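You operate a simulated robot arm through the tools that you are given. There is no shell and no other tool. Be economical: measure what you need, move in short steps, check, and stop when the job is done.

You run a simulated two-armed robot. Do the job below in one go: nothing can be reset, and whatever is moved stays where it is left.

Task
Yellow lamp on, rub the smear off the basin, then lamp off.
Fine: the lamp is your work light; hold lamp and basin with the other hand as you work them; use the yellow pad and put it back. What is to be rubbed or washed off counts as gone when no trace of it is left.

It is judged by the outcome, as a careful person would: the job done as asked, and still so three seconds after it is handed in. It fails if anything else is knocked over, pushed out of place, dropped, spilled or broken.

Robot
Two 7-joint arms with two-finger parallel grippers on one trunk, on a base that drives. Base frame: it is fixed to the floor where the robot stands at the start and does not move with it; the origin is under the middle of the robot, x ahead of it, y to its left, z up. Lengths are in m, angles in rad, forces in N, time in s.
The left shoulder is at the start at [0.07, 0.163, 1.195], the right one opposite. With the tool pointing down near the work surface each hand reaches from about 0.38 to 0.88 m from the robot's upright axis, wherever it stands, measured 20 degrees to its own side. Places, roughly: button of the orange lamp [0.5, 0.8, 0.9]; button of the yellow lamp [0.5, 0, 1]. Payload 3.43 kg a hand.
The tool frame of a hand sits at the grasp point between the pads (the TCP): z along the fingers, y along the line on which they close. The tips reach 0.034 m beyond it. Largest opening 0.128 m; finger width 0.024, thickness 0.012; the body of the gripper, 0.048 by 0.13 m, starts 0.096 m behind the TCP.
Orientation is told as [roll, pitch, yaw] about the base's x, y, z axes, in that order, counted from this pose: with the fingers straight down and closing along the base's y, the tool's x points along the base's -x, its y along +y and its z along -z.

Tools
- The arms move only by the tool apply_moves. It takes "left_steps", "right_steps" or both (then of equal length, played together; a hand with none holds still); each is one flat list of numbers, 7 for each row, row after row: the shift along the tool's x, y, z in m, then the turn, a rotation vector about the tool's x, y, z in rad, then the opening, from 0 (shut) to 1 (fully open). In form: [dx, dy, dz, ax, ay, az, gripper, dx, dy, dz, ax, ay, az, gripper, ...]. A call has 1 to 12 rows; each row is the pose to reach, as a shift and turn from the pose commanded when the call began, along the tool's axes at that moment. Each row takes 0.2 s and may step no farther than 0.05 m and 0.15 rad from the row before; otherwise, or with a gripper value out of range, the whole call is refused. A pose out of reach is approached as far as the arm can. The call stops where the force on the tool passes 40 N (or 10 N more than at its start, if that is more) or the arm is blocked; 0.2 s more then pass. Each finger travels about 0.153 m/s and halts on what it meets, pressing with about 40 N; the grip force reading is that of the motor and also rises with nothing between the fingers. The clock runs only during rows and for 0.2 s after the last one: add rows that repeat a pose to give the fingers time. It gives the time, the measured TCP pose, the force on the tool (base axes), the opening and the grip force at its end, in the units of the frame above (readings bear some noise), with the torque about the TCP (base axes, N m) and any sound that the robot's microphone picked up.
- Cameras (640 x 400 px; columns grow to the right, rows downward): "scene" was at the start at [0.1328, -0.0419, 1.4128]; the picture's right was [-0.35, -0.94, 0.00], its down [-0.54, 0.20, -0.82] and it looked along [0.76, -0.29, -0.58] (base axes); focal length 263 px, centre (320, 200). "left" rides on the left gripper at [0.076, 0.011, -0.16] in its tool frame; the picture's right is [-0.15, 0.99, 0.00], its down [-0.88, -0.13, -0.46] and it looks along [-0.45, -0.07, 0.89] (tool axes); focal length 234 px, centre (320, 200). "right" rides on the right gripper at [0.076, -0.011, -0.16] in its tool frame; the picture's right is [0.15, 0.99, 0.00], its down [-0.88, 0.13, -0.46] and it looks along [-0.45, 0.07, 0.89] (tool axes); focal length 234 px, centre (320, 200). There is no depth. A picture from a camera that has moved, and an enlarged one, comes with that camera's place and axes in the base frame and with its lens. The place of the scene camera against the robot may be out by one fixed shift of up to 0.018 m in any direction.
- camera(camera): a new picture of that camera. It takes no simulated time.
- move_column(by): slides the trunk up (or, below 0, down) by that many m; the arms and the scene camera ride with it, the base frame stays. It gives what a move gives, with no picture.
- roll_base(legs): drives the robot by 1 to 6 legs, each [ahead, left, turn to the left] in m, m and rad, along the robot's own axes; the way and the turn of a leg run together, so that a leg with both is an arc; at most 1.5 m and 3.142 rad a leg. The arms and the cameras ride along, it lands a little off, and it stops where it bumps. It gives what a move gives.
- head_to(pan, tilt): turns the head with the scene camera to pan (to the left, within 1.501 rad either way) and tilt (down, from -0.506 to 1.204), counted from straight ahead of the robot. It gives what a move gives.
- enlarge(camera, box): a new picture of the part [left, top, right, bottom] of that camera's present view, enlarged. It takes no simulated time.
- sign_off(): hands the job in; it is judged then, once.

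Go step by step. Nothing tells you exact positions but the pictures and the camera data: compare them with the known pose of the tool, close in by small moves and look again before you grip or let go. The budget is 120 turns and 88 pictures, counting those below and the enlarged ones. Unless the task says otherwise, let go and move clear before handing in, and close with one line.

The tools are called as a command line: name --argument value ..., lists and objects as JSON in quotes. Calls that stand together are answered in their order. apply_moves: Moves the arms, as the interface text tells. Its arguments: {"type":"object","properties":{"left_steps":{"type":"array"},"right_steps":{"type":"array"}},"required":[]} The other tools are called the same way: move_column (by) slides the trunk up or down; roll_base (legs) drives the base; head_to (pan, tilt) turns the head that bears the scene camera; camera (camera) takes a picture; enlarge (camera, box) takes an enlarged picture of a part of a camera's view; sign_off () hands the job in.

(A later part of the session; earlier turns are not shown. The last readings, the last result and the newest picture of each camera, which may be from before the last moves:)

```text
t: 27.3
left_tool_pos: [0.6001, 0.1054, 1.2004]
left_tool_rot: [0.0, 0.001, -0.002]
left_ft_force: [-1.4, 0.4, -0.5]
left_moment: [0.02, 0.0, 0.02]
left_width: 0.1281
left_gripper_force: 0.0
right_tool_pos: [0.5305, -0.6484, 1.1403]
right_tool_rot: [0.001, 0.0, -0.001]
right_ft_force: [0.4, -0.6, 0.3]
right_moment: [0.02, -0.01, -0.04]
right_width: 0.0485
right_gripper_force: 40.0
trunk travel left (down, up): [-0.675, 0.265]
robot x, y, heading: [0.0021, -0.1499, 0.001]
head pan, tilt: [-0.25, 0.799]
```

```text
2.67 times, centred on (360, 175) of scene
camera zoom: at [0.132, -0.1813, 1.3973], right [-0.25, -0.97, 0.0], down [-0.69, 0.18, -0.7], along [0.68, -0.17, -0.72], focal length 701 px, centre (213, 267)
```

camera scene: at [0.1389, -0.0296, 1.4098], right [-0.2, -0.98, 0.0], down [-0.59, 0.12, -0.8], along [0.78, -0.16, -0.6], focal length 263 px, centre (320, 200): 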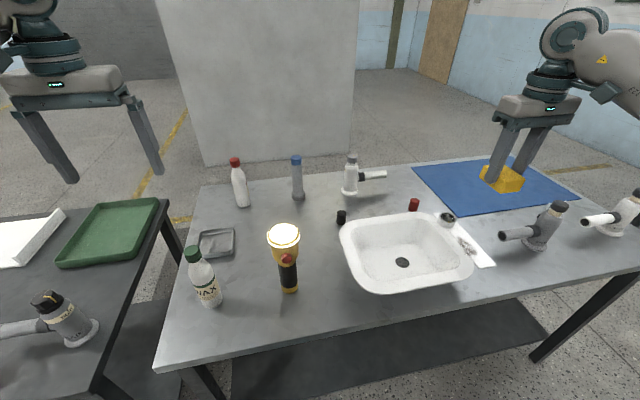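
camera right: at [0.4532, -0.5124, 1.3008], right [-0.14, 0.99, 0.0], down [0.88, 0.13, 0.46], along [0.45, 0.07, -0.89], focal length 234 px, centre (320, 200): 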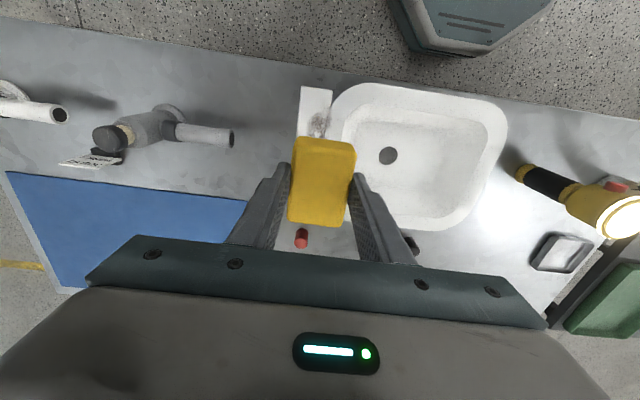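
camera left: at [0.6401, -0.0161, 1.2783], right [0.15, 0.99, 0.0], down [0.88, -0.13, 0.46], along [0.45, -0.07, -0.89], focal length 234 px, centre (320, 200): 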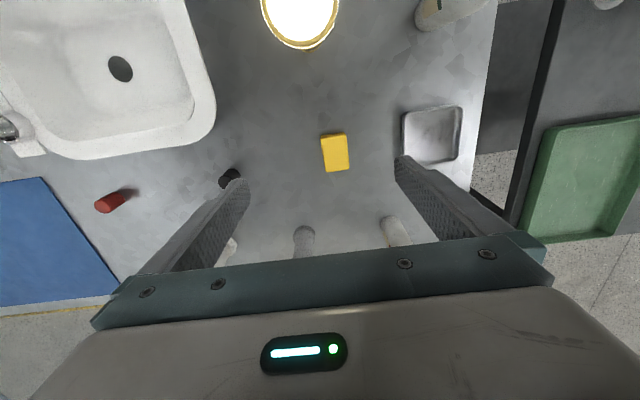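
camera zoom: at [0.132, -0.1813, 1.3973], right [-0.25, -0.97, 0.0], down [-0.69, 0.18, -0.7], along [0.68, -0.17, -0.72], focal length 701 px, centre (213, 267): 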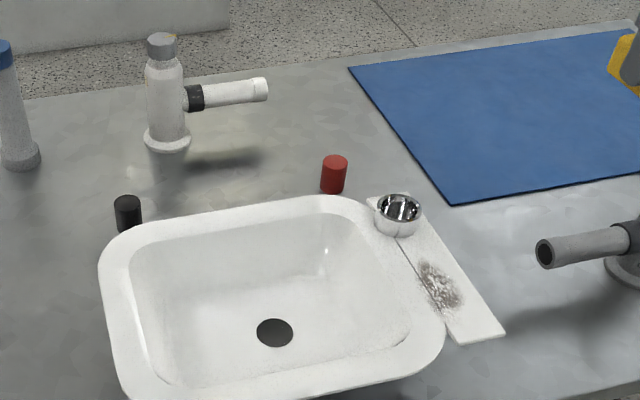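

I can see the smear on the ledge clearly. Now the left hand moves above the basin's left rim.

apply_moves --left_steps '[0.004, -0.045, 0, 0, 0, 0, 1, 0.008, -0.09, 0, 0, 0, 0, 1, 0.012, -0.135, 0, 0, 0, 0, 1, 0.016, -0.18, 0, 0, 0, 0, 1, 0.02, -0.225, 0, 0, 0, 0, 1, 0.024, -0.27, 0, 0, 0, 0, 1, 0.027, -0.311, 0.02, 0, 0, 0, 1, 0.027, -0.311, 0.065, 0, 0, 0, 1, 0.027, -0.311, 0.11, 0, 0, 0, 1, 0.027, -0.311, 0.155, 0, 0, 0, 1, 0.027, -0.311, 0.2, 0, 0, 0, 1]'

camera --camera "left"

camera --camera "scene"

```text
t: 29.7
left_tool_pos: [0.5728, -0.2066, 0.9988]
left_tool_rot: [-0.001, 0.002, -0.001]
left_ft_force: [0.1, -0.2, -0.1]
left_moment: [0.0, 0.03, 0.01]
left_width: 0.1277
left_gripper_force: 0.1
right_tool_pos: [0.5324, -0.649, 1.1414]
right_tool_rot: [0.0, 0.0, 0.001]
right_ft_force: [-0.2, 0.2, -1.3]
right_moment: [0.02, 0.02, -0.03]
right_width: 0.0487
right_gripper_force: 40.0
trunk travel left (down, up): [-0.675, 0.265]
robot x, y, heading: [0.002, -0.1514, 0.001]
head pan, tilt: [-0.25, 0.799]
```

```text
54 pictures are left
camera left: at [0.4969, -0.1951, 1.1581], right [0.15, 0.99, 0.0], down [0.88, -0.13, 0.45], along [0.45, -0.07, -0.89], focal length 234 px, centre (320, 200)
```

left: 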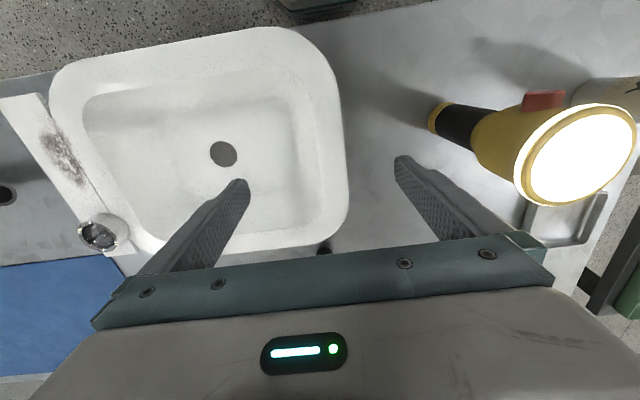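

```text
53 pictures are left
camera scene: at [0.1329, -0.1797, 1.3973], right [-0.25, -0.97, 0.0], down [-0.7, 0.18, -0.7], along [0.67, -0.17, -0.72], focal length 263 px, centre (320, 200)
```

scene: 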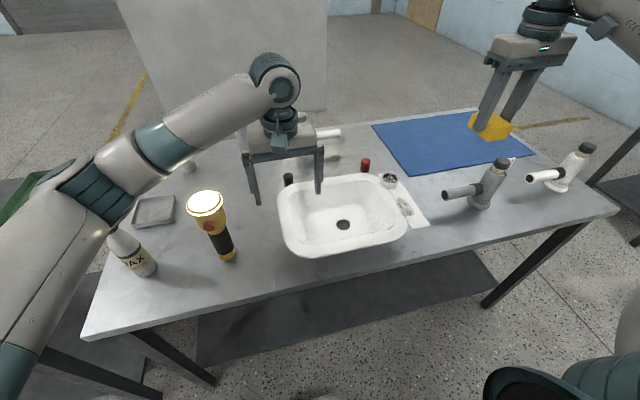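

Lowering here might bring the left forearm down near the lamp. I'll instead hold the near rim, with the hand turned by a quarter so it closes along x.

apply_moves --left_steps '[0, 0, -0.04, 0, 0, 0, 1, 0.011, -0.01, -0.08, 0, 0, 0.1428, 1, 0.023, -0.02, -0.1, 0, 0, 0.2856, 1, 0.035, -0.03, -0.1, 0, 0, 0.4284, 1, 0.047, -0.04, -0.1, 0, 0, 0.5712, 1, 0.059, -0.05, -0.1, 0, 0, 0.714, 1, 0.071, -0.06, -0.1, 0, 0, 0.8568, 1, 0.083, -0.07, -0.1, 0, 0, 0.9996, 1, 0.095, -0.08, -0.1, 0, 0, 1.1424, 1, 0.107, -0.09, -0.1, 0, 0, 1.2852, 1, 0.117, -0.1, -0.1, 0, 0, 1.428, 1, 0.123, -0.105, -0.1, 0, 0, 1.571, 1]'

camera --camera "left"

camera --camera "scene"

```text
t: 32.3
left_tool_pos: [0.45, -0.3103, 1.1004]
left_tool_rot: [0.0, -0.001, -1.573]
left_ft_force: [-0.1, 0.3, -0.5]
left_moment: [-0.03, 0.01, 0.0]
left_width: 0.1279
left_gripper_force: 0.0
right_tool_pos: [0.5322, -0.6469, 1.1403]
right_tool_rot: [0.001, 0.001, 0.0]
right_ft_force: [-0.2, -0.9, -0.8]
right_moment: [-0.01, 0.0, -0.04]
right_width: 0.0488
right_gripper_force: 39.9
trunk travel left (down, up): [-0.675, 0.265]
robot x, y, heading: [0.0051, -0.1488, -0.005]
head pan, tilt: [-0.25, 0.799]
```

```text
52 pictures are left
camera left: at [0.4615, -0.2339, 1.259], right [0.99, -0.15, 0.0], down [-0.13, -0.88, 0.46], along [-0.07, -0.45, -0.89], focal length 234 px, centre (320, 200)
```

left: 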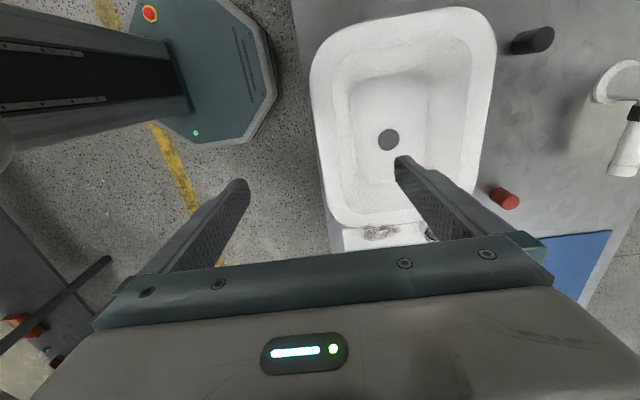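

```text
51 pictures are left
camera scene: at [0.132, -0.1806, 1.3972], right [-0.25, -0.97, 0.0], down [-0.69, 0.18, -0.7], along [0.68, -0.17, -0.72], focal length 263 px, centre (320, 200)
```

scene: 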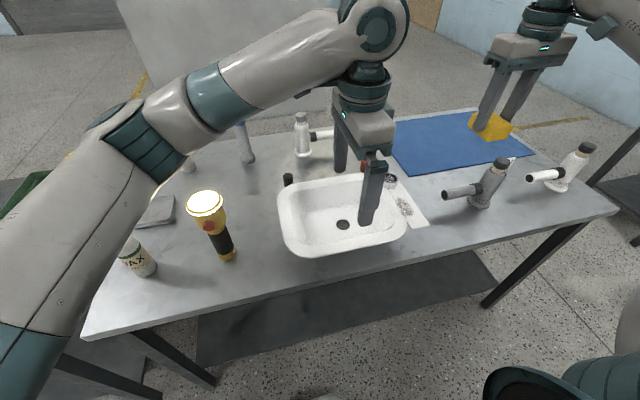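

The hand now straddles the near rim direction. I enlarge to measure the rim's edges.

enlarge --camera "left" --box '[280, 0, 520, 250]'

enlarge --camera "scene" --box '[265, 165, 425, 265]'

```text
1.60 times, centred on (400, 125) of left
camera zoom: at [0.4615, -0.2339, 1.259], right [0.99, -0.15, 0.0], down [-0.13, -0.88, 0.46], along [-0.07, -0.45, -0.89], focal length 375 px, centre (192, 320)
```

zoom: 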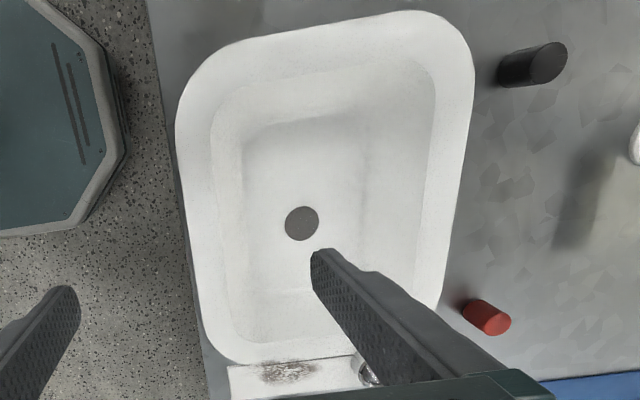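

```text
4.00 times, centred on (345, 215) of scene
camera zoom: at [0.132, -0.1806, 1.3972], right [-0.25, -0.97, 0.0], down [-0.69, 0.18, -0.7], along [0.68, -0.17, -0.72], focal length 1052 px, centre (220, 140)
```

zoom: 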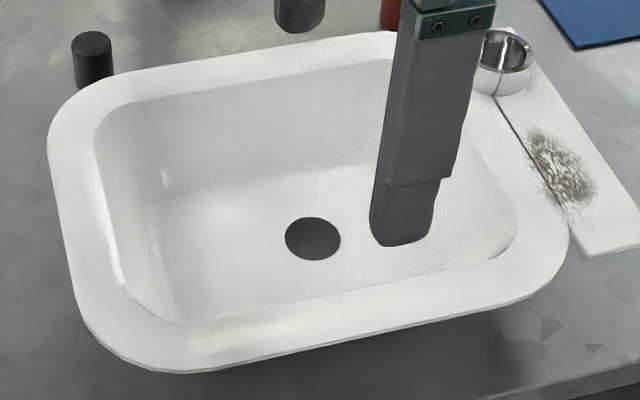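

The elbow may sink near the lamp when the left hand goes down. Raising the trunk keeps both elbows high, so I do that first.

move_column --by 0.2

apply_moves --left_steps '[0, 0.014, 0.05, 0, 0, 0, 1, 0, 0.014, 0.1, 0, 0, 0, 1, 0, 0.014, 0.15, 0, 0, 0, 1, 0, 0.014, 0.2, 0, 0, 0, 1, 0, 0.014, 0.25, 0, 0, 0, 1, 0, 0.014, 0.3, 0, 0, 0, 1]'

camera --camera "left"

camera --camera "scene"

```text
t: 34.5
left_tool_pos: [0.4509, -0.31, 1.2992]
left_tool_rot: [0.001, 0.0, -1.572]
left_ft_force: [-0.8, 0.0, 0.0]
left_moment: [0.02, 0.01, -0.02]
left_width: 0.128
left_gripper_force: 0.2
right_tool_pos: [0.532, -0.6484, 1.3398]
right_tool_rot: [0.0, 0.001, 0.0]
right_ft_force: [-1.1, 0.0, -1.0]
right_moment: [0.0, 0.01, 0.02]
right_width: 0.0485
right_gripper_force: 39.7
trunk travel left (down, up): [-0.875, 0.065]
robot x, y, heading: [0.0023, -0.1458, 0.003]
head pan, tilt: [-0.25, 0.799]
```

```text
refused: row 1 steps farther than a row can; nothing moved
```

```text
48 pictures are left
camera left: at [0.4616, -0.2339, 1.4589], right [0.99, -0.15, 0.0], down [-0.13, -0.88, 0.46], along [-0.07, -0.45, -0.89], focal length 234 px, centre (320, 200)
```

left: 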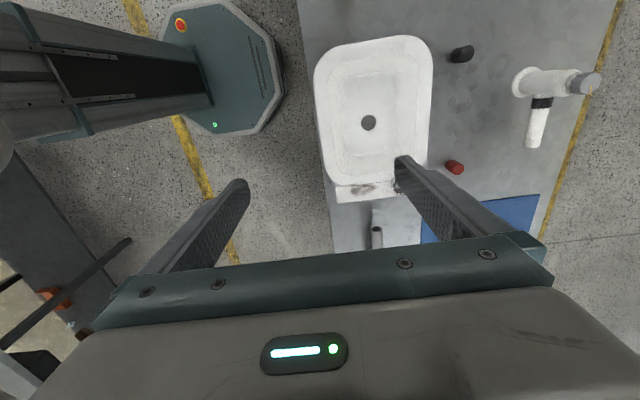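

```text
47 pictures are left
camera scene: at [0.1322, -0.1807, 1.5972], right [-0.25, -0.97, 0.0], down [-0.69, 0.18, -0.7], along [0.68, -0.17, -0.72], focal length 263 px, centre (320, 200)
```

scene: 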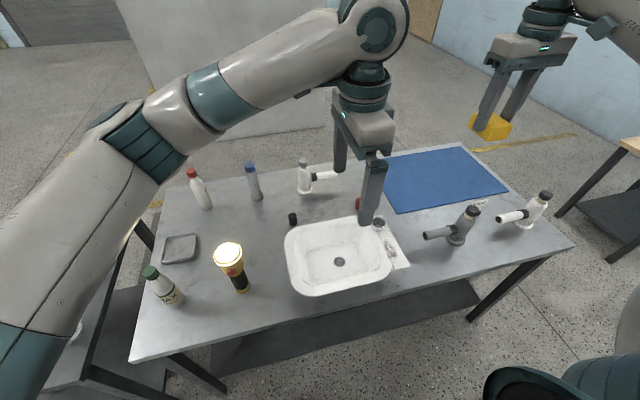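

I lower the left hand in legal steps to just above the rim and check.

apply_moves --left_steps '[0, 0.006, 0.048, 0, 0, 0, 1, 0, 0.012, 0.096, 0, 0, 0, 1, 0, 0.012, 0.144, 0, 0, 0, 1, 0, 0.012, 0.192, 0, 0, 0, 1, 0, 0.012, 0.24, 0, 0, 0, 1, 0, 0.012, 0.288, 0, 0, 0, 1, 0, 0.012, 0.336, 0, 0, 0, 1]'

camera --camera "left"

camera --camera "scene"

```text
t: 36.1
left_tool_pos: [0.4669, -0.3111, 0.962]
left_tool_rot: [0.0, 0.0, -1.571]
left_ft_force: [0.6, -1.0, -1.4]
left_moment: [-0.01, -0.02, 0.0]
left_width: 0.1281
left_gripper_force: 0.1
right_tool_pos: [0.5322, -0.6485, 1.3416]
right_tool_rot: [0.0, 0.0, 0.0]
right_ft_force: [0.7, -0.4, 0.1]
right_moment: [0.04, 0.0, -0.01]
right_width: 0.0486
right_gripper_force: 40.3
trunk travel left (down, up): [-0.875, 0.065]
robot x, y, heading: [0.0079, -0.1505, -0.004]
head pan, tilt: [-0.25, 0.799]
```

```text
46 pictures are left
camera left: at [0.4767, -0.2348, 1.1212], right [0.99, -0.15, 0.0], down [-0.13, -0.88, 0.46], along [-0.07, -0.45, -0.89], focal length 234 px, centre (320, 200)
```

left: 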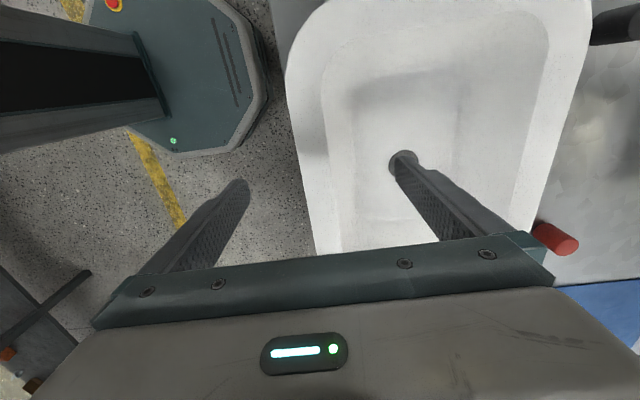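

```text
45 pictures are left
camera scene: at [0.1324, -0.1806, 1.5973], right [-0.25, -0.97, 0.0], down [-0.69, 0.18, -0.7], along [0.68, -0.17, -0.72], focal length 263 px, centre (320, 200)
```

scene: 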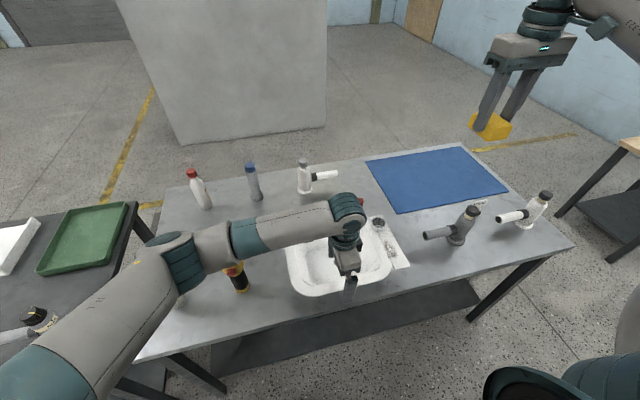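

The rim at the hand spans x ≈ 0.449–0.477, right between the fingers. The elbow stays high and clear of the lamp. I go down and close on the rim.

apply_moves --left_steps '[0, 0, 0.04, 0, 0, 0, 1, 0, 0, 0.074, 0, 0, 0, 1, 0, 0, 0.074, 0, 0, 0, 0.6, 0, 0, 0.074, 0, 0, 0, 0.45, 0, 0, 0.074, 0, 0, 0, 0.35, 0, 0, 0.074, 0, 0, 0, 0.35]'

camera --camera "left"

```text
t: 37.5
left_tool_pos: [0.4633, -0.3122, 0.8893]
left_tool_rot: [-0.001, 0.002, -1.57]
left_ft_force: [0.9, 0.8, 0.9]
left_moment: [0.02, -0.08, 0.03]
left_width: 0.0459
left_gripper_force: 1.0
right_tool_pos: [0.5318, -0.6476, 1.3408]
right_tool_rot: [-0.002, -0.001, 0.001]
right_ft_force: [0.1, -0.1, 0.4]
right_moment: [0.02, -0.02, 0.0]
right_width: 0.0484
right_gripper_force: 40.4
trunk travel left (down, up): [-0.875, 0.065]
robot x, y, heading: [0.0035, -0.1511, 0.003]
head pan, tilt: [-0.25, 0.799]
```

```text
44 pictures are left
camera left: at [0.4735, -0.236, 1.0479], right [0.99, -0.15, 0.0], down [-0.13, -0.88, 0.46], along [-0.07, -0.45, -0.89], focal length 234 px, centre (320, 200)
```

left: 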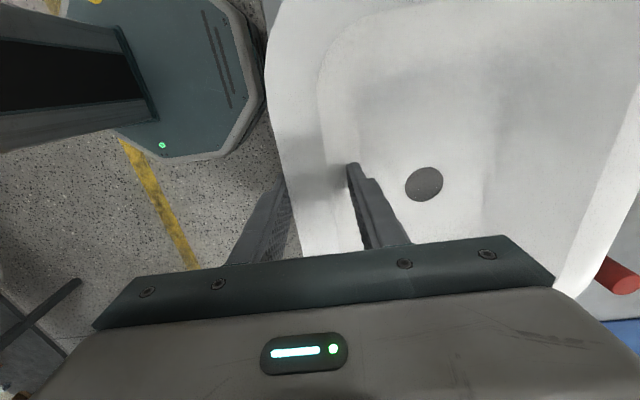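

Gaps on both sides are nearly equal. I close slowly until it grips.

apply_moves --left_steps '[0, -0.001, 0, 0, 0, 0, 0.31, 0, -0.001, 0, 0, 0, 0, 0.27, 0, -0.001, 0, 0, 0, 0, 0.23, 0, -0.001, 0, 0, 0, 0, 0.2, 0, -0.001, 0, 0, 0, 0, 0.2]'

camera --camera "left"

```text
t: 38.7
left_tool_pos: [0.4626, -0.3106, 0.8881]
left_tool_rot: [0.001, 0.001, -1.573]
left_ft_force: [6.1, -2.1, 11.8]
left_moment: [-0.45, -2.39, -0.07]
left_width: 0.0447
left_gripper_force: 40.0
right_tool_pos: [0.5301, -0.648, 1.3413]
right_tool_rot: [-0.001, 0.0, -0.001]
right_ft_force: [-0.3, 0.8, -0.4]
right_moment: [-0.01, 0.0, -0.01]
right_width: 0.0488
right_gripper_force: 40.0
trunk travel left (down, up): [-0.875, 0.065]
robot x, y, heading: [0.001, -0.1521, -0.004]
head pan, tilt: [-0.25, 0.799]
```

```text
43 pictures are left
camera left: at [0.4728, -0.2346, 1.0487], right [0.99, -0.15, 0.0], down [-0.13, -0.88, 0.46], along [-0.07, -0.45, -0.89], focal length 234 px, centre (320, 200)
```

left: 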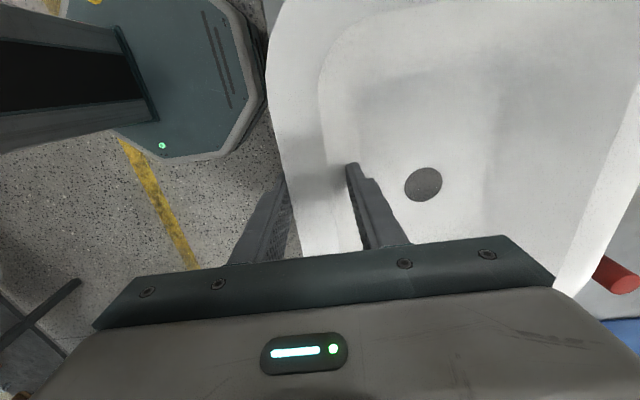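

The rim is held firmly and the basin has not moved. Now I bring the pad over the smear.

apply_moves --right_steps '[0, 0.02, 0.045, 0, 0, 0, 0.32, 0, 0.04, 0.09, 0, 0, 0, 0.32, 0, 0.06, 0.135, 0, 0, 0, 0.32, 0, 0.08, 0.18, 0, 0, 0, 0.32, 0, 0.1, 0.225, 0, 0, 0, 0.32, 0, 0.12, 0.27, 0, 0, 0, 0.32, 0, 0.138, 0.315, 0, 0, 0, 0.32, 0, 0.138, 0.351, 0, 0, 0, 0.32]'

camera --camera "right"

camera --camera "scene"

```text
t: 40.5
left_tool_pos: [0.461, -0.3104, 0.889]
left_tool_rot: [-0.001, 0.001, -1.572]
left_ft_force: [-0.4, 1.0, 11.1]
left_moment: [-0.27, -1.75, 0.07]
left_width: 0.0448
left_gripper_force: 40.2
right_tool_pos: [0.5322, -0.5109, 0.9849]
right_tool_rot: [0.0, -0.001, 0.001]
right_ft_force: [-0.9, -0.8, -0.8]
right_moment: [-0.01, 0.0, 0.01]
right_width: 0.0489
right_gripper_force: 40.8
trunk travel left (down, up): [-0.875, 0.065]
robot x, y, heading: [0.0017, -0.15, -0.001]
head pan, tilt: [-0.25, 0.799]
```

```text
42 pictures are left
camera right: at [0.4552, -0.5222, 1.1462], right [-0.15, 0.99, 0.0], down [0.88, 0.13, 0.46], along [0.45, 0.07, -0.89], focal length 234 px, centre (320, 200)
```

right: 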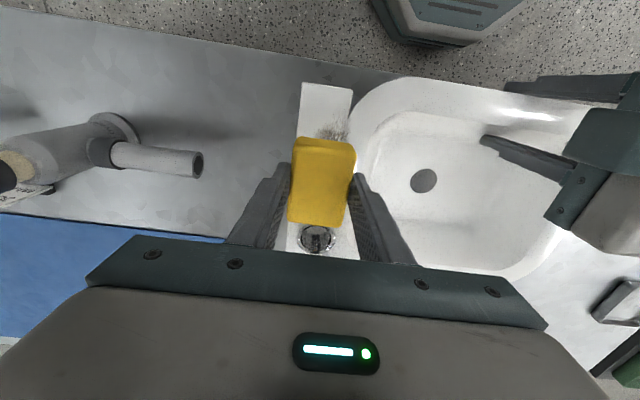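

```text
41 pictures are left
camera scene: at [0.1304, -0.1805, 1.5974], right [-0.25, -0.97, 0.0], down [-0.69, 0.18, -0.7], along [0.68, -0.17, -0.72], focal length 263 px, centre (320, 200)
```

scene: 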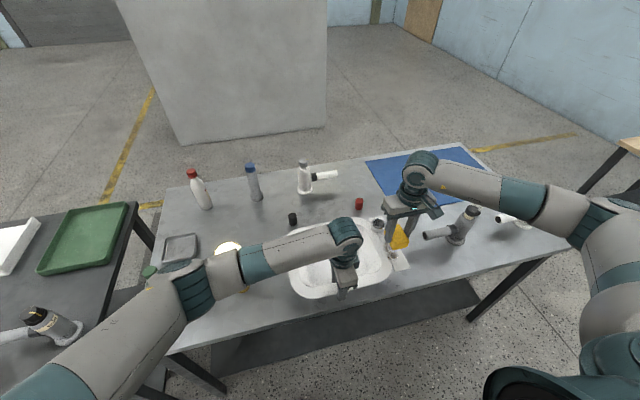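

The pad is over the smear, which spans about x 0.49–0.58 and y -0.535 to -0.485, short of the ring at x > 0.615. I lower gently to contact.

apply_moves --right_steps '[0, 0.003, 0.03, 0, 0, 0, 0.32, 0, 0.003, 0.04, 0, 0, 0, 0.32, 0, 0.003, 0.045, 0, 0, 0, 0.32, 0, 0.003, 0.05, 0, 0, 0, 0.32]'

```text
t: 41.5
left_tool_pos: [0.4613, -0.311, 0.8885]
left_tool_rot: [0.0, -0.001, -1.572]
left_ft_force: [-1.5, 0.8, 9.8]
left_moment: [-0.14, -1.47, 0.08]
left_width: 0.0451
left_gripper_force: 40.1
right_tool_pos: [0.5319, -0.5073, 0.9382]
right_tool_rot: [0.001, -0.001, 0.0]
right_ft_force: [0.5, -1.1, -0.4]
right_moment: [-0.01, 0.02, 0.0]
right_width: 0.0484
right_gripper_force: 39.5
trunk travel left (down, up): [-0.875, 0.065]
robot x, y, heading: [0.0019, -0.1527, -0.004]
head pan, tilt: [-0.25, 0.799]
```

No contact yet. I go on down in small steps.

apply_moves --right_steps '[0, 0, 0.004, 0, 0, 0, 0.32, 0, 0, 0.008, 0, 0, 0, 0.32, 0, 0, 0.011, 0, 0, 0, 0.32]'

enlarge --camera "scene" --box '[340, 180, 460, 280]'

```text
t: 42.3
left_tool_pos: [0.46, -0.3115, 0.8912]
left_tool_rot: [0.006, 0.001, -1.57]
left_ft_force: [11.4, -8.0, 7.8]
left_moment: [1.19, -1.97, 0.45]
left_width: 0.0448
left_gripper_force: 40.0
right_tool_pos: [0.5319, -0.5095, 0.9317]
right_tool_rot: [-0.002, -0.007, -0.001]
right_ft_force: [-8.2, -11.2, 38.4]
right_moment: [0.33, 0.17, 0.13]
right_width: 0.0489
right_gripper_force: 40.0
trunk travel left (down, up): [-0.875, 0.065]
robot x, y, heading: [0.0061, -0.1505, 0.001]
head pan, tilt: [-0.25, 0.799]
```

```text
4.00 times, centred on (400, 230) of scene
camera zoom: at [0.127, -0.1816, 1.5982], right [-0.25, -0.97, 0.0], down [-0.69, 0.18, -0.7], along [0.68, -0.17, -0.71], focal length 1052 px, centre (0, 80)
```

zoom: 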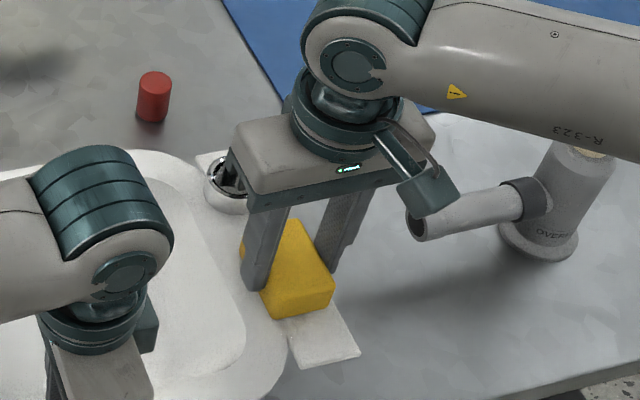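

Contact is at about z 0.934 and the push is too hard. I ease up and read the force.

apply_moves --right_steps '[0, 0, -0.003, 0, 0, 0, 0.32, 0, 0, -0.003, 0, 0, 0, 0.32]'

```text
t: 42.9
left_tool_pos: [0.4598, -0.3109, 0.8905]
left_tool_rot: [0.002, -0.003, -1.573]
left_ft_force: [4.1, -0.9, 19.8]
left_moment: [-1.17, -2.33, -0.2]
left_width: 0.0453
left_gripper_force: 39.7
right_tool_pos: [0.5309, -0.508, 0.9323]
right_tool_rot: [-0.001, -0.004, -0.002]
right_ft_force: [2.0, -11.7, 18.3]
right_moment: [-0.11, -0.74, -0.4]
right_width: 0.0488
right_gripper_force: 40.5
trunk travel left (down, up): [-0.875, 0.065]
robot x, y, heading: [0.0013, -0.1489, 0.002]
head pan, tilt: [-0.25, 0.799]
```

About 18 N; I ease another 1.5 mm and make short strokes along x.

apply_moves --right_steps '[0, 0, -0.0015, 0, 0, 0, 0.32, 0.015, 0, -0.0015, 0, 0, 0, 0.32, 0, 0, -0.0015, 0, 0, 0, 0.32, -0.015, 0, -0.0015, 0, 0, 0, 0.32, -0.03, 0, -0.0015, 0, 0, 0, 0.32, -0.015, 0, -0.0015, 0, 0, 0, 0.32, 0, 0, -0.0015, 0, 0, 0, 0.32, 0.015, 0, -0.0015, 0, 0, 0, 0.32, 0, 0, -0.0015, 0, 0, 0, 0.32, -0.015, 0, -0.0015, 0, 0, 0, 0.32, -0.03, 0, -0.0015, 0, 0, 0, 0.32, 0, 0, -0.0015, 0, 0, 0, 0.32]'

enlarge --camera "scene" --box '[340, 180, 460, 280]'

```text
t: 45.5
left_tool_pos: [0.4609, -0.3089, 0.8892]
left_tool_rot: [0.002, 0.001, -1.571]
left_ft_force: [-2.4, 3.9, 15.2]
left_moment: [0.57, -2.07, -0.92]
left_width: 0.0453
left_gripper_force: 40.0
right_tool_pos: [0.5336, -0.5032, 0.9334]
right_tool_rot: [0.0, -0.008, 0.0]
right_ft_force: [12.0, 0.6, 14.1]
right_moment: [0.33, -0.54, -0.26]
right_width: 0.0486
right_gripper_force: 39.7
trunk travel left (down, up): [-0.875, 0.065]
robot x, y, heading: [0.006, -0.1465, -0.001]
head pan, tilt: [-0.25, 0.799]
```

```text
4.00 times, centred on (400, 230) of scene
camera zoom: at [0.1293, -0.1793, 1.5976], right [-0.25, -0.97, 0.0], down [-0.69, 0.18, -0.7], along [0.68, -0.17, -0.72], focal length 1052 px, centre (0, 80)
```

zoom: 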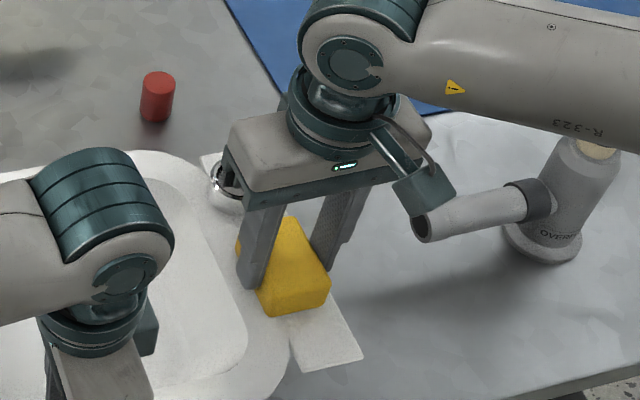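

Strokes go well at about 14 N. I add passes slightly left and right, then lift and look.

apply_moves --right_steps '[0.018, -0.006, 0, 0, 0, 0, 0.32, 0, -0.014, 0, 0, 0, 0, 0.32, -0.018, -0.014, 0, 0, 0, 0, 0.32, -0.032, -0.014, 0, 0, 0, 0, 0.32, -0.01, -0.014, 0, 0, 0, 0, 0.32, 0.018, -0.014, 0, 0, 0, 0, 0.32, 0.018, 0.004, 0, 0, 0, 0, 0.32, 0, 0.004, 0, 0, 0, 0, 0.32, -0.018, 0.004, 0, 0, 0, 0, 0.32, -0.032, 0.004, 0, 0, 0, 0, 0.32, -0.01, 0.004, 0, 0, 0, 0, 0.32, 0.018, 0.004, 0, 0, 0, 0, 0.32]'

apply_moves --right_steps '[0, -0.03, -0.05, 0, 0, 0, 0.32, 0, -0.07, -0.08, 0, 0, 0, 0.32, 0, -0.11, -0.1, 0, 0, 0, 0.32]'

enlarge --camera "scene" --box '[340, 190, 440, 280]'

camera --camera "right"

```text
t: 48.1
left_tool_pos: [0.4622, -0.308, 0.8889]
left_tool_rot: [0.002, 0.0, -1.571]
left_ft_force: [1.3, 7.6, 18.4]
left_moment: [-0.5, -2.24, 0.48]
left_width: 0.0447
left_gripper_force: 39.9
right_tool_pos: [0.512, -0.5031, 0.9358]
right_tool_rot: [0.0, -0.003, -0.001]
right_ft_force: [2.0, -1.2, 5.5]
right_moment: [0.08, -0.21, -0.08]
right_width: 0.0485
right_gripper_force: 40.3
trunk travel left (down, up): [-0.875, 0.065]
robot x, y, heading: [-0.0003, -0.1482, -0.005]
head pan, tilt: [-0.25, 0.799]
```

```text
refused: row 1 steps farther than a row can; nothing moved
```

```text
4.44 times, centred on (390, 235) of scene
camera zoom: at [0.1293, -0.1791, 1.5975], right [-0.25, -0.97, 0.0], down [-0.69, 0.18, -0.7], along [0.68, -0.17, -0.72], focal length 1169 px, centre (9, 44)
```

zoom: 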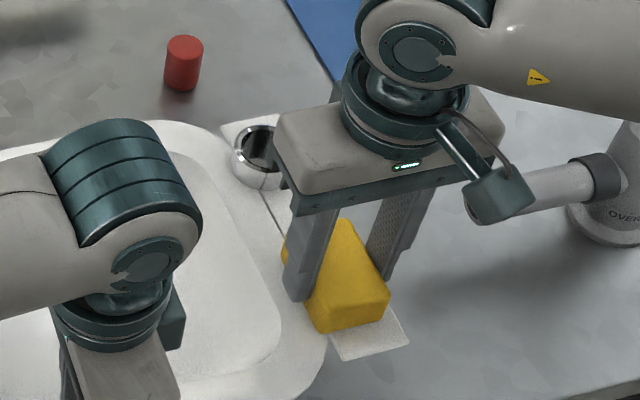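

```text
37 pictures are left
camera right: at [0.4363, -0.5136, 1.095], right [-0.15, 0.99, 0.0], down [0.88, 0.13, 0.46], along [0.45, 0.07, -0.89], focal length 234 px, centre (320, 200)
```

right: 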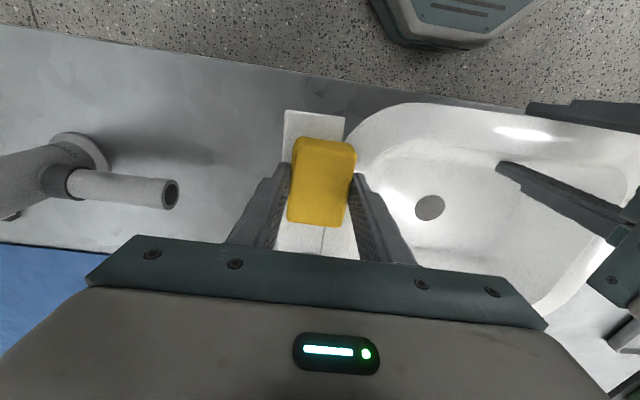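

I lift the pad straight up and aside (legal steps) to inspect.

apply_moves --right_steps '[0, 0, -0.045, 0, 0, 0, 0.32, 0, 0, -0.09, 0, 0, 0, 0.32, 0, 0, -0.135, 0, 0, 0, 0.32, 0, -0.04, -0.16, 0, 0, 0, 0.32, 0, -0.08, -0.18, 0, 0, 0, 0.32, 0, -0.12, -0.19, 0, 0, 0, 0.32]'

enlarge --camera "scene" --box '[340, 190, 440, 280]'

camera --camera "right"

```text
t: 49.5
left_tool_pos: [0.46, -0.3097, 0.8892]
left_tool_rot: [0.002, 0.0, -1.57]
left_ft_force: [-0.5, 7.1, 17.6]
left_moment: [-0.9, -1.54, 0.55]
left_width: 0.045
left_gripper_force: 39.9
right_tool_pos: [0.508, -0.6235, 1.1258]
right_tool_rot: [0.0, -0.002, 0.001]
right_ft_force: [-0.8, 0.0, -0.9]
right_moment: [0.0, -0.01, 0.0]
right_width: 0.0484
right_gripper_force: 40.1
trunk travel left (down, up): [-0.875, 0.065]
robot x, y, heading: [0.0034, -0.1488, 0.004]
head pan, tilt: [-0.25, 0.799]
```

```text
4.44 times, centred on (390, 235) of scene
camera zoom: at [0.1293, -0.1795, 1.5975], right [-0.25, -0.97, 0.0], down [-0.69, 0.18, -0.7], along [0.68, -0.17, -0.72], focal length 1169 px, centre (9, 44)
```

zoom: 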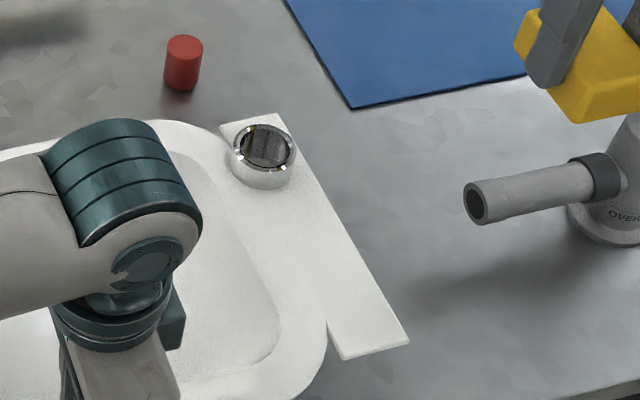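

```text
35 pictures are left
camera right: at [0.4326, -0.6343, 1.2869], right [-0.15, 0.99, 0.0], down [0.88, 0.13, 0.46], along [0.45, 0.07, -0.89], focal length 234 px, centre (320, 200)
```

right: 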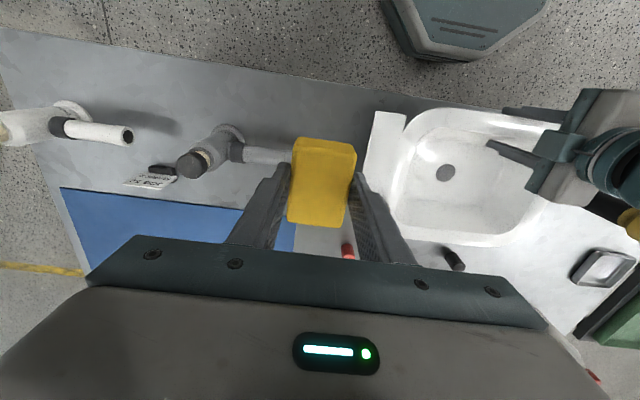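

The smear looks gone. I check closely for faint traces.

enlarge --camera "scene" --box '[380, 205, 435, 275]'

enlarge --camera "right" --box '[350, 100, 450, 260]'

```text
5.71 times, centred on (408, 240) of scene
camera zoom: at [0.1293, -0.1795, 1.5975], right [-0.25, -0.97, 0.0], down [-0.69, 0.18, -0.7], along [0.68, -0.17, -0.72], focal length 1503 px, centre (-180, -29)
```

zoom: 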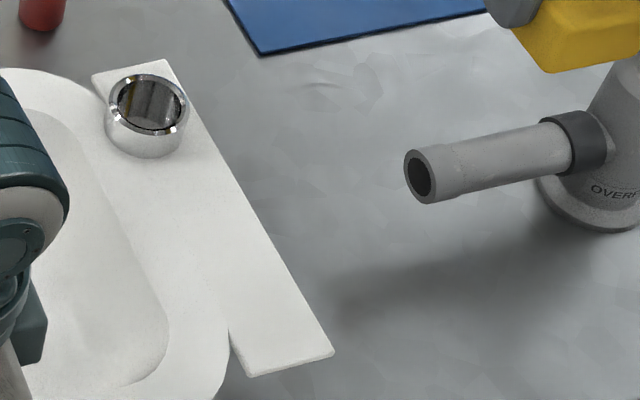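

```text
2.50 times, centred on (400, 180) of right
camera zoom: at [0.4326, -0.6343, 1.2869], right [-0.15, 0.99, 0.0], down [0.88, 0.13, 0.46], along [0.45, 0.07, -0.89], focal length 585 px, centre (120, 250)
```

zoom: 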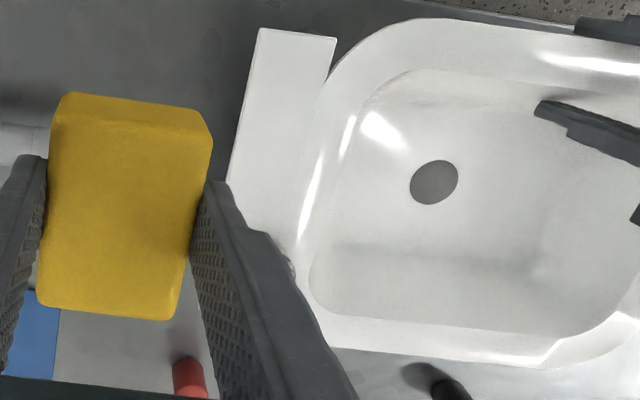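

The ledge is clean with no trace left. I release the basin with the left hand and lift it straight up.

apply_moves --left_steps '[0, 0, 0, 0, 0, 0, 0.6, 0, 0, 0, 0, 0, 0, 0.9, 0, 0, 0, 0, 0, 0, 0.9, 0, 0, -0.045, 0, 0, 0, 0.9, 0, 0, -0.09, 0, 0, 0, 0.9, 0, 0, -0.135, 0, 0, 0, 0.9, 0, 0, -0.18, 0, 0, 0, 0.9, 0, 0, -0.225, 0, 0, 0, 0.9, 0, 0, -0.27, 0, 0, 0, 0.9]'

enlarge --camera "scene" --box '[200, 180, 440, 330]'

```text
t: 51.5
left_tool_pos: [0.46, -0.3039, 1.1611]
left_tool_rot: [0.002, 0.002, -1.571]
left_ft_force: [-1.1, -0.1, -0.7]
left_moment: [-0.01, 0.01, 0.02]
left_width: 0.1153
left_gripper_force: 0.0
right_tool_pos: [0.5112, -0.6238, 1.1245]
right_tool_rot: [0.001, 0.001, 0.001]
right_ft_force: [0.6, 0.1, -0.3]
right_moment: [0.02, -0.02, -0.02]
right_width: 0.0484
right_gripper_force: 40.1
trunk travel left (down, up): [-0.875, 0.065]
robot x, y, heading: [0.0026, -0.1487, -0.002]
head pan, tilt: [-0.25, 0.799]
```

```text
2.67 times, centred on (320, 255) of scene
camera zoom: at [0.1318, -0.1807, 1.5971], right [-0.25, -0.97, 0.0], down [-0.69, 0.18, -0.7], along [0.68, -0.17, -0.72], focal length 701 px, centre (320, 53)
```

zoom: 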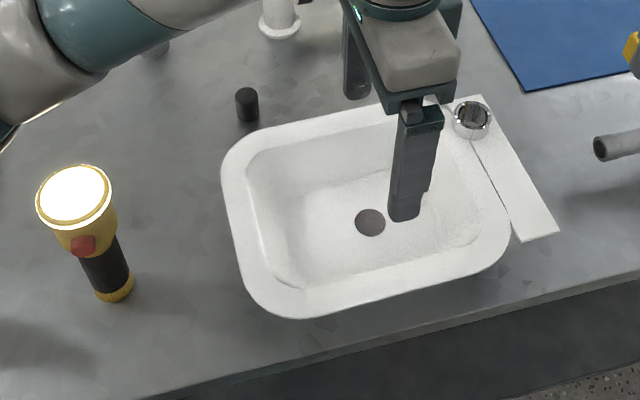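

Basin is back as it was (drain pixel matches), the lamp still stands lit. The left hand now swings back left and turns straight.

apply_moves --left_steps '[0.038, 0.0045, -0.009, 0, 0, -0.1428, 1, 0.076, 0.009, -0.018, 0, 0, -0.2856, 1, 0.114, 0.0135, -0.027, 0, 0, -0.4284, 1, 0.152, 0.018, -0.036, 0, 0, -0.5712, 1, 0.19, 0.0225, -0.045, 0, 0, -0.714, 1, 0.228, 0.027, -0.054, 0, 0, -0.8568, 1, 0.266, 0.0315, -0.063, 0, 0, -0.9996, 1, 0.304, 0.036, -0.072, 0, 0, -1.1424, 1, 0.342, 0.0405, -0.081, 0, 0, -1.2852, 1, 0.38, 0.045, -0.09, 0, 0, -1.428, 1, 0.418, 0.05, -0.1, 0, 0, -1.571, 1]'

apply_moves --right_steps '[0, 0, -0.045, 0, 0, 0, 0.32, 0, 0, -0.08, 0, 0, 0, 0.32]'

roll_base --legs '[[0, 0.15, 0]]'

camera --camera "scene"

```text
t: 53.9
left_tool_pos: [0.5112, 0.1103, 1.2634]
left_tool_rot: [-0.001, -0.001, 0.002]
left_ft_force: [-0.2, 1.2, -0.3]
left_moment: [-0.04, -0.01, -0.01]
left_width: 0.1278
left_gripper_force: 0.0
right_tool_pos: [0.5101, -0.6221, 1.1263]
right_tool_rot: [-0.002, 0.001, 0.0]
right_ft_force: [0.1, 0.3, -0.4]
right_moment: [0.0, 0.0, -0.01]
right_width: 0.0486
right_gripper_force: 40.2
trunk travel left (down, up): [-0.875, 0.065]
robot x, y, heading: [0.0026, -0.1518, -0.001]
head pan, tilt: [-0.25, 0.799]
```

```text
t: 54.5
left_tool_pos: [0.5109, 0.1079, 1.2632]
left_tool_rot: [-0.001, -0.001, 0.002]
left_ft_force: [0.2, 0.4, 0.1]
left_moment: [-0.02, 0.0, 0.05]
left_width: 0.1277
left_gripper_force: 0.2
right_tool_pos: [0.5131, -0.6189, 1.2046]
right_tool_rot: [-0.002, 0.001, -0.002]
right_ft_force: [-0.4, 0.5, -1.0]
right_moment: [-0.05, 0.0, 0.0]
right_width: 0.0488
right_gripper_force: 39.6
trunk travel left (down, up): [-0.875, 0.065]
robot x, y, heading: [0.0047, -0.1512, -0.004]
head pan, tilt: [-0.25, 0.799]
```

```text
t: 55.9
left_tool_pos: [0.5122, 0.2533, 1.2634]
left_tool_rot: [0.002, 0.001, -0.003]
left_ft_force: [0.5, -1.0, -0.4]
left_moment: [0.04, 0.05, 0.0]
left_width: 0.128
left_gripper_force: 0.1
right_tool_pos: [0.5108, -0.4749, 1.2024]
right_tool_rot: [0.001, 0.001, -0.004]
right_ft_force: [0.1, 0.0, -0.1]
right_moment: [0.04, 0.03, 0.0]
right_width: 0.0486
right_gripper_force: 39.6
trunk travel left (down, up): [-0.875, 0.065]
robot x, y, heading: [0.0013, 0.0007, -0.003]
head pan, tilt: [-0.25, 0.799]
```

```text
31 pictures are left
camera scene: at [0.1322, -0.0336, 1.5972], right [-0.25, -0.97, 0.0], down [-0.69, 0.18, -0.7], along [0.67, -0.17, -0.72], focal length 263 px, centre (320, 200)
```

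scene: 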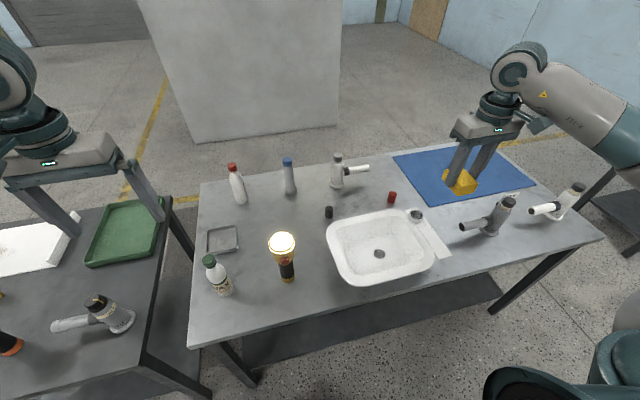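

All objects stand in place. Now I carry the pad back over its original spot [0.771, -0.005].

apply_moves --right_steps '[-0.022, 0.039, 0, 0, 0, 0, 0.32, -0.044, 0.078, 0, 0, 0, 0, 0.32, -0.066, 0.117, 0, 0, 0, 0, 0.32, -0.088, 0.156, 0, 0, 0, 0, 0.32, -0.11, 0.195, 0, 0, 0, 0, 0.32, -0.132, 0.234, 0, 0, 0, 0, 0.32, -0.154, 0.273, 0, 0, 0, 0, 0.32, -0.176, 0.312, 0, 0, 0, 0, 0.32, -0.198, 0.352, 0, 0, 0, 0, 0.32, -0.22, 0.392, 0, 0, 0, 0, 0.32, -0.242, 0.432, 0, 0, 0, 0, 0.32, -0.26, 0.47, 0, 0, 0, 0, 0.32]'

apply_moves --right_steps '[0, 0, 0.05, 0, 0, 0, 0.32, 0, 0, 0.1, 0, 0, 0, 0.32, 0, 0, 0.15, 0, 0, 0, 0.32, 0, 0, 0.2, 0, 0, 0, 0.32, 0, 0, 0.25, 0, 0, 0, 0.32, 0, 0, 0.3, 0, 0, 0, 0.32]'

camera --camera "right"

camera --camera "scene"

```text
t: 58.5
left_tool_pos: [0.5114, 0.2599, 1.2637]
left_tool_rot: [-0.003, -0.002, -0.006]
left_ft_force: [0.3, 0.6, -0.4]
left_moment: [-0.04, 0.03, -0.03]
left_width: 0.1282
left_gripper_force: 0.0
right_tool_pos: [0.7726, 0.0005, 1.2057]
right_tool_rot: [-0.004, -0.001, -0.003]
right_ft_force: [0.4, 0.5, -0.5]
right_moment: [-0.04, -0.02, 0.02]
right_width: 0.0486
right_gripper_force: 40.0
trunk travel left (down, up): [-0.875, 0.065]
robot x, y, heading: [0.0038, 0.0013, -0.003]
head pan, tilt: [-0.25, 0.799]
```

```text
t: 59.9
left_tool_pos: [0.5118, 0.2552, 1.2629]
left_tool_rot: [0.0, 0.0, -0.003]
left_ft_force: [-0.6, 0.5, 1.3]
left_moment: [0.0, 0.0, -0.02]
left_width: 0.1279
left_gripper_force: 0.1
right_tool_pos: [0.7592, -0.0081, 0.9052]
right_tool_rot: [-0.001, 0.0, -0.005]
right_ft_force: [0.3, 0.4, 0.0]
right_moment: [0.06, 0.03, 0.0]
right_width: 0.0485
right_gripper_force: 39.7
right hand out of reach, approached as far as the arm can: row 6
trunk travel left (down, up): [-0.875, 0.065]
robot x, y, heading: [0.0029, 0.0012, -0.002]
head pan, tilt: [-0.25, 0.799]
```

```text
30 pictures are left
camera right: at [0.6836, -0.0191, 1.0663], right [-0.14, 0.99, 0.0], down [0.88, 0.13, 0.46], along [0.45, 0.07, -0.89], focal length 234 px, centre (320, 200)
```

right: 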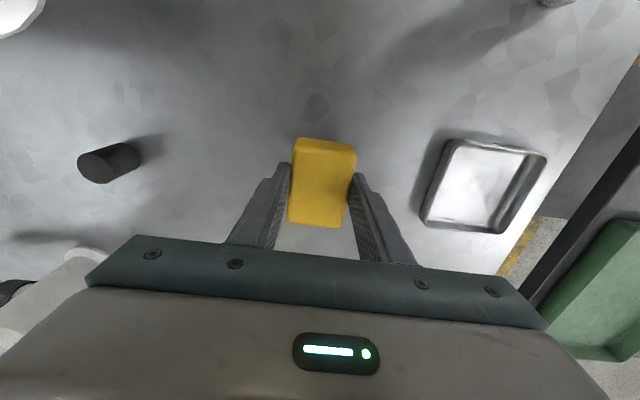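

```text
29 pictures are left
camera scene: at [0.1323, -0.0313, 1.5973], right [-0.25, -0.97, 0.0], down [-0.69, 0.18, -0.7], along [0.67, -0.17, -0.72], focal length 263 px, centre (320, 200)
```

scene: 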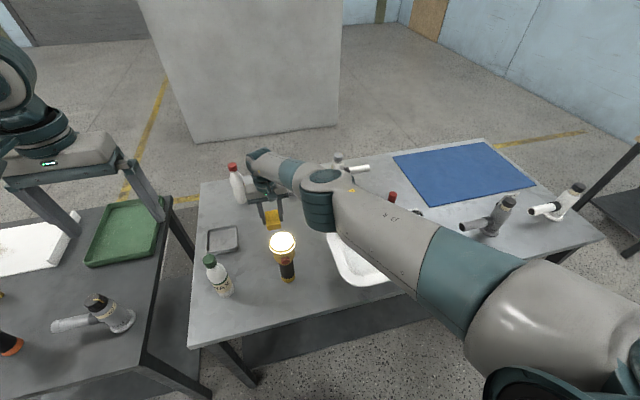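

The raised trunk limits the reach. I raise both hands, then lower the trunk by 0.2 again.

apply_moves --right_steps '[0, 0, -0.05, 0, 0, 0, 0.32, -0.004, 0.001, -0.1, 0, 0, 0, 0.32, -0.008, 0.002, -0.149, 0, 0, 0, 0.32, -0.012, 0.003, -0.198, 0, 0, 0, 0.32]' --left_steps '[0, 0, -0.04, 0, 0, 0, 1, 0, 0, -0.08, 0, 0, 0, 1, 0, 0, -0.11, 0, 0, 0, 1, 0, 0, -0.14, 0, 0, 0, 1]'

move_column --by -0.2

```text
refused: row 2 steps farther than a row can; nothing moved
```

```text
t: 60.9
left_tool_pos: [0.5105, 0.2559, 1.1964]
left_tool_rot: [0.0, -0.001, -0.006]
left_ft_force: [-0.6, 0.7, -1.0]
left_moment: [-0.02, -0.02, 0.01]
left_width: 0.128
left_gripper_force: 0.1
right_tool_pos: [0.76, -0.0069, 0.8435]
right_tool_rot: [-0.002, 0.002, -0.004]
right_ft_force: [-4.7, -1.1, 8.9]
right_moment: [0.0, 0.07, -0.05]
right_width: 0.0485
right_gripper_force: 40.4
trunk travel left (down, up): [-0.809, 0.131]
robot x, y, heading: [0.0009, -0.0002, -0.003]
head pan, tilt: [-0.25, 0.799]
stopped: the force on the tool passed its limit (the readings are from after the stop); the commanded pose is now the measured one
```

The arm move was refused while the trunk went down, but it stopped softly with the pad on the table. I raise the hand again and look.

apply_moves --right_steps '[0, 0, -0.04, 0, 0, 0, 0.32, -0.004, 0, -0.08, 0, 0, 0, 0.32, -0.008, 0.001, -0.12, 0, 0, 0, 0.32, -0.011, 0.002, -0.16, 0, 0, 0, 0.32]'

camera --camera "right"

```text
t: 61.9
left_tool_pos: [0.5115, 0.2561, 1.1967]
left_tool_rot: [-0.002, 0.0, -0.003]
left_ft_force: [0.5, 0.6, -0.1]
left_moment: [0.03, -0.01, 0.0]
left_width: 0.1281
left_gripper_force: 0.1
right_tool_pos: [0.7722, -0.0046, 1.0045]
right_tool_rot: [-0.002, 0.003, -0.006]
right_ft_force: [-0.3, -0.2, -0.5]
right_moment: [0.01, 0.0, -0.01]
right_width: 0.0487
right_gripper_force: 40.2
trunk travel left (down, up): [-0.809, 0.131]
robot x, y, heading: [0.0065, 0.0025, -0.002]
head pan, tilt: [-0.25, 0.799]
```

```text
28 pictures are left
camera right: at [0.6964, -0.016, 1.1656], right [-0.14, 0.99, 0.0], down [0.88, 0.13, 0.45], along [0.45, 0.06, -0.89], focal length 234 px, centre (320, 200)
```

right: 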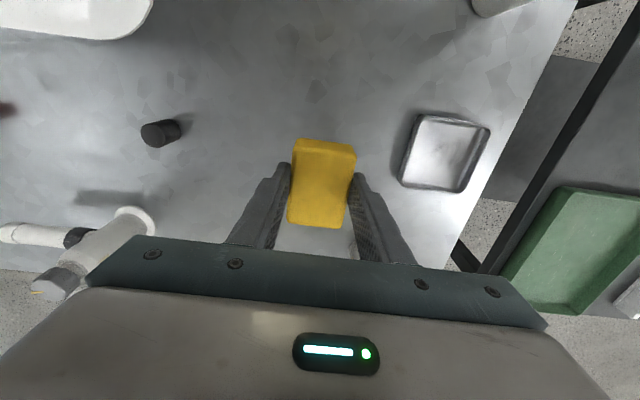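

The pad is still squarely held, and everything else is untouched. Now the trunk goes down the remaining 0.13, leaving the pad about 3 cm above the table.

move_column --by -0.13

```text
t: 63.4
left_tool_pos: [0.5122, 0.2558, 1.0666]
left_tool_rot: [0.0, 0.001, -0.003]
left_ft_force: [-0.7, -0.7, 0.0]
left_moment: [-0.01, 0.0, 0.01]
left_width: 0.1279
left_gripper_force: 0.0
right_tool_pos: [0.7731, -0.0039, 0.8741]
right_tool_rot: [-0.001, 0.003, -0.003]
right_ft_force: [0.4, 0.3, -0.5]
right_moment: [0.01, 0.0, 0.02]
right_width: 0.0487
right_gripper_force: 39.8
trunk travel left (down, up): [-0.679, 0.261]
robot x, y, heading: [0.005, 0.0025, -0.004]
head pan, tilt: [-0.25, 0.799]
```

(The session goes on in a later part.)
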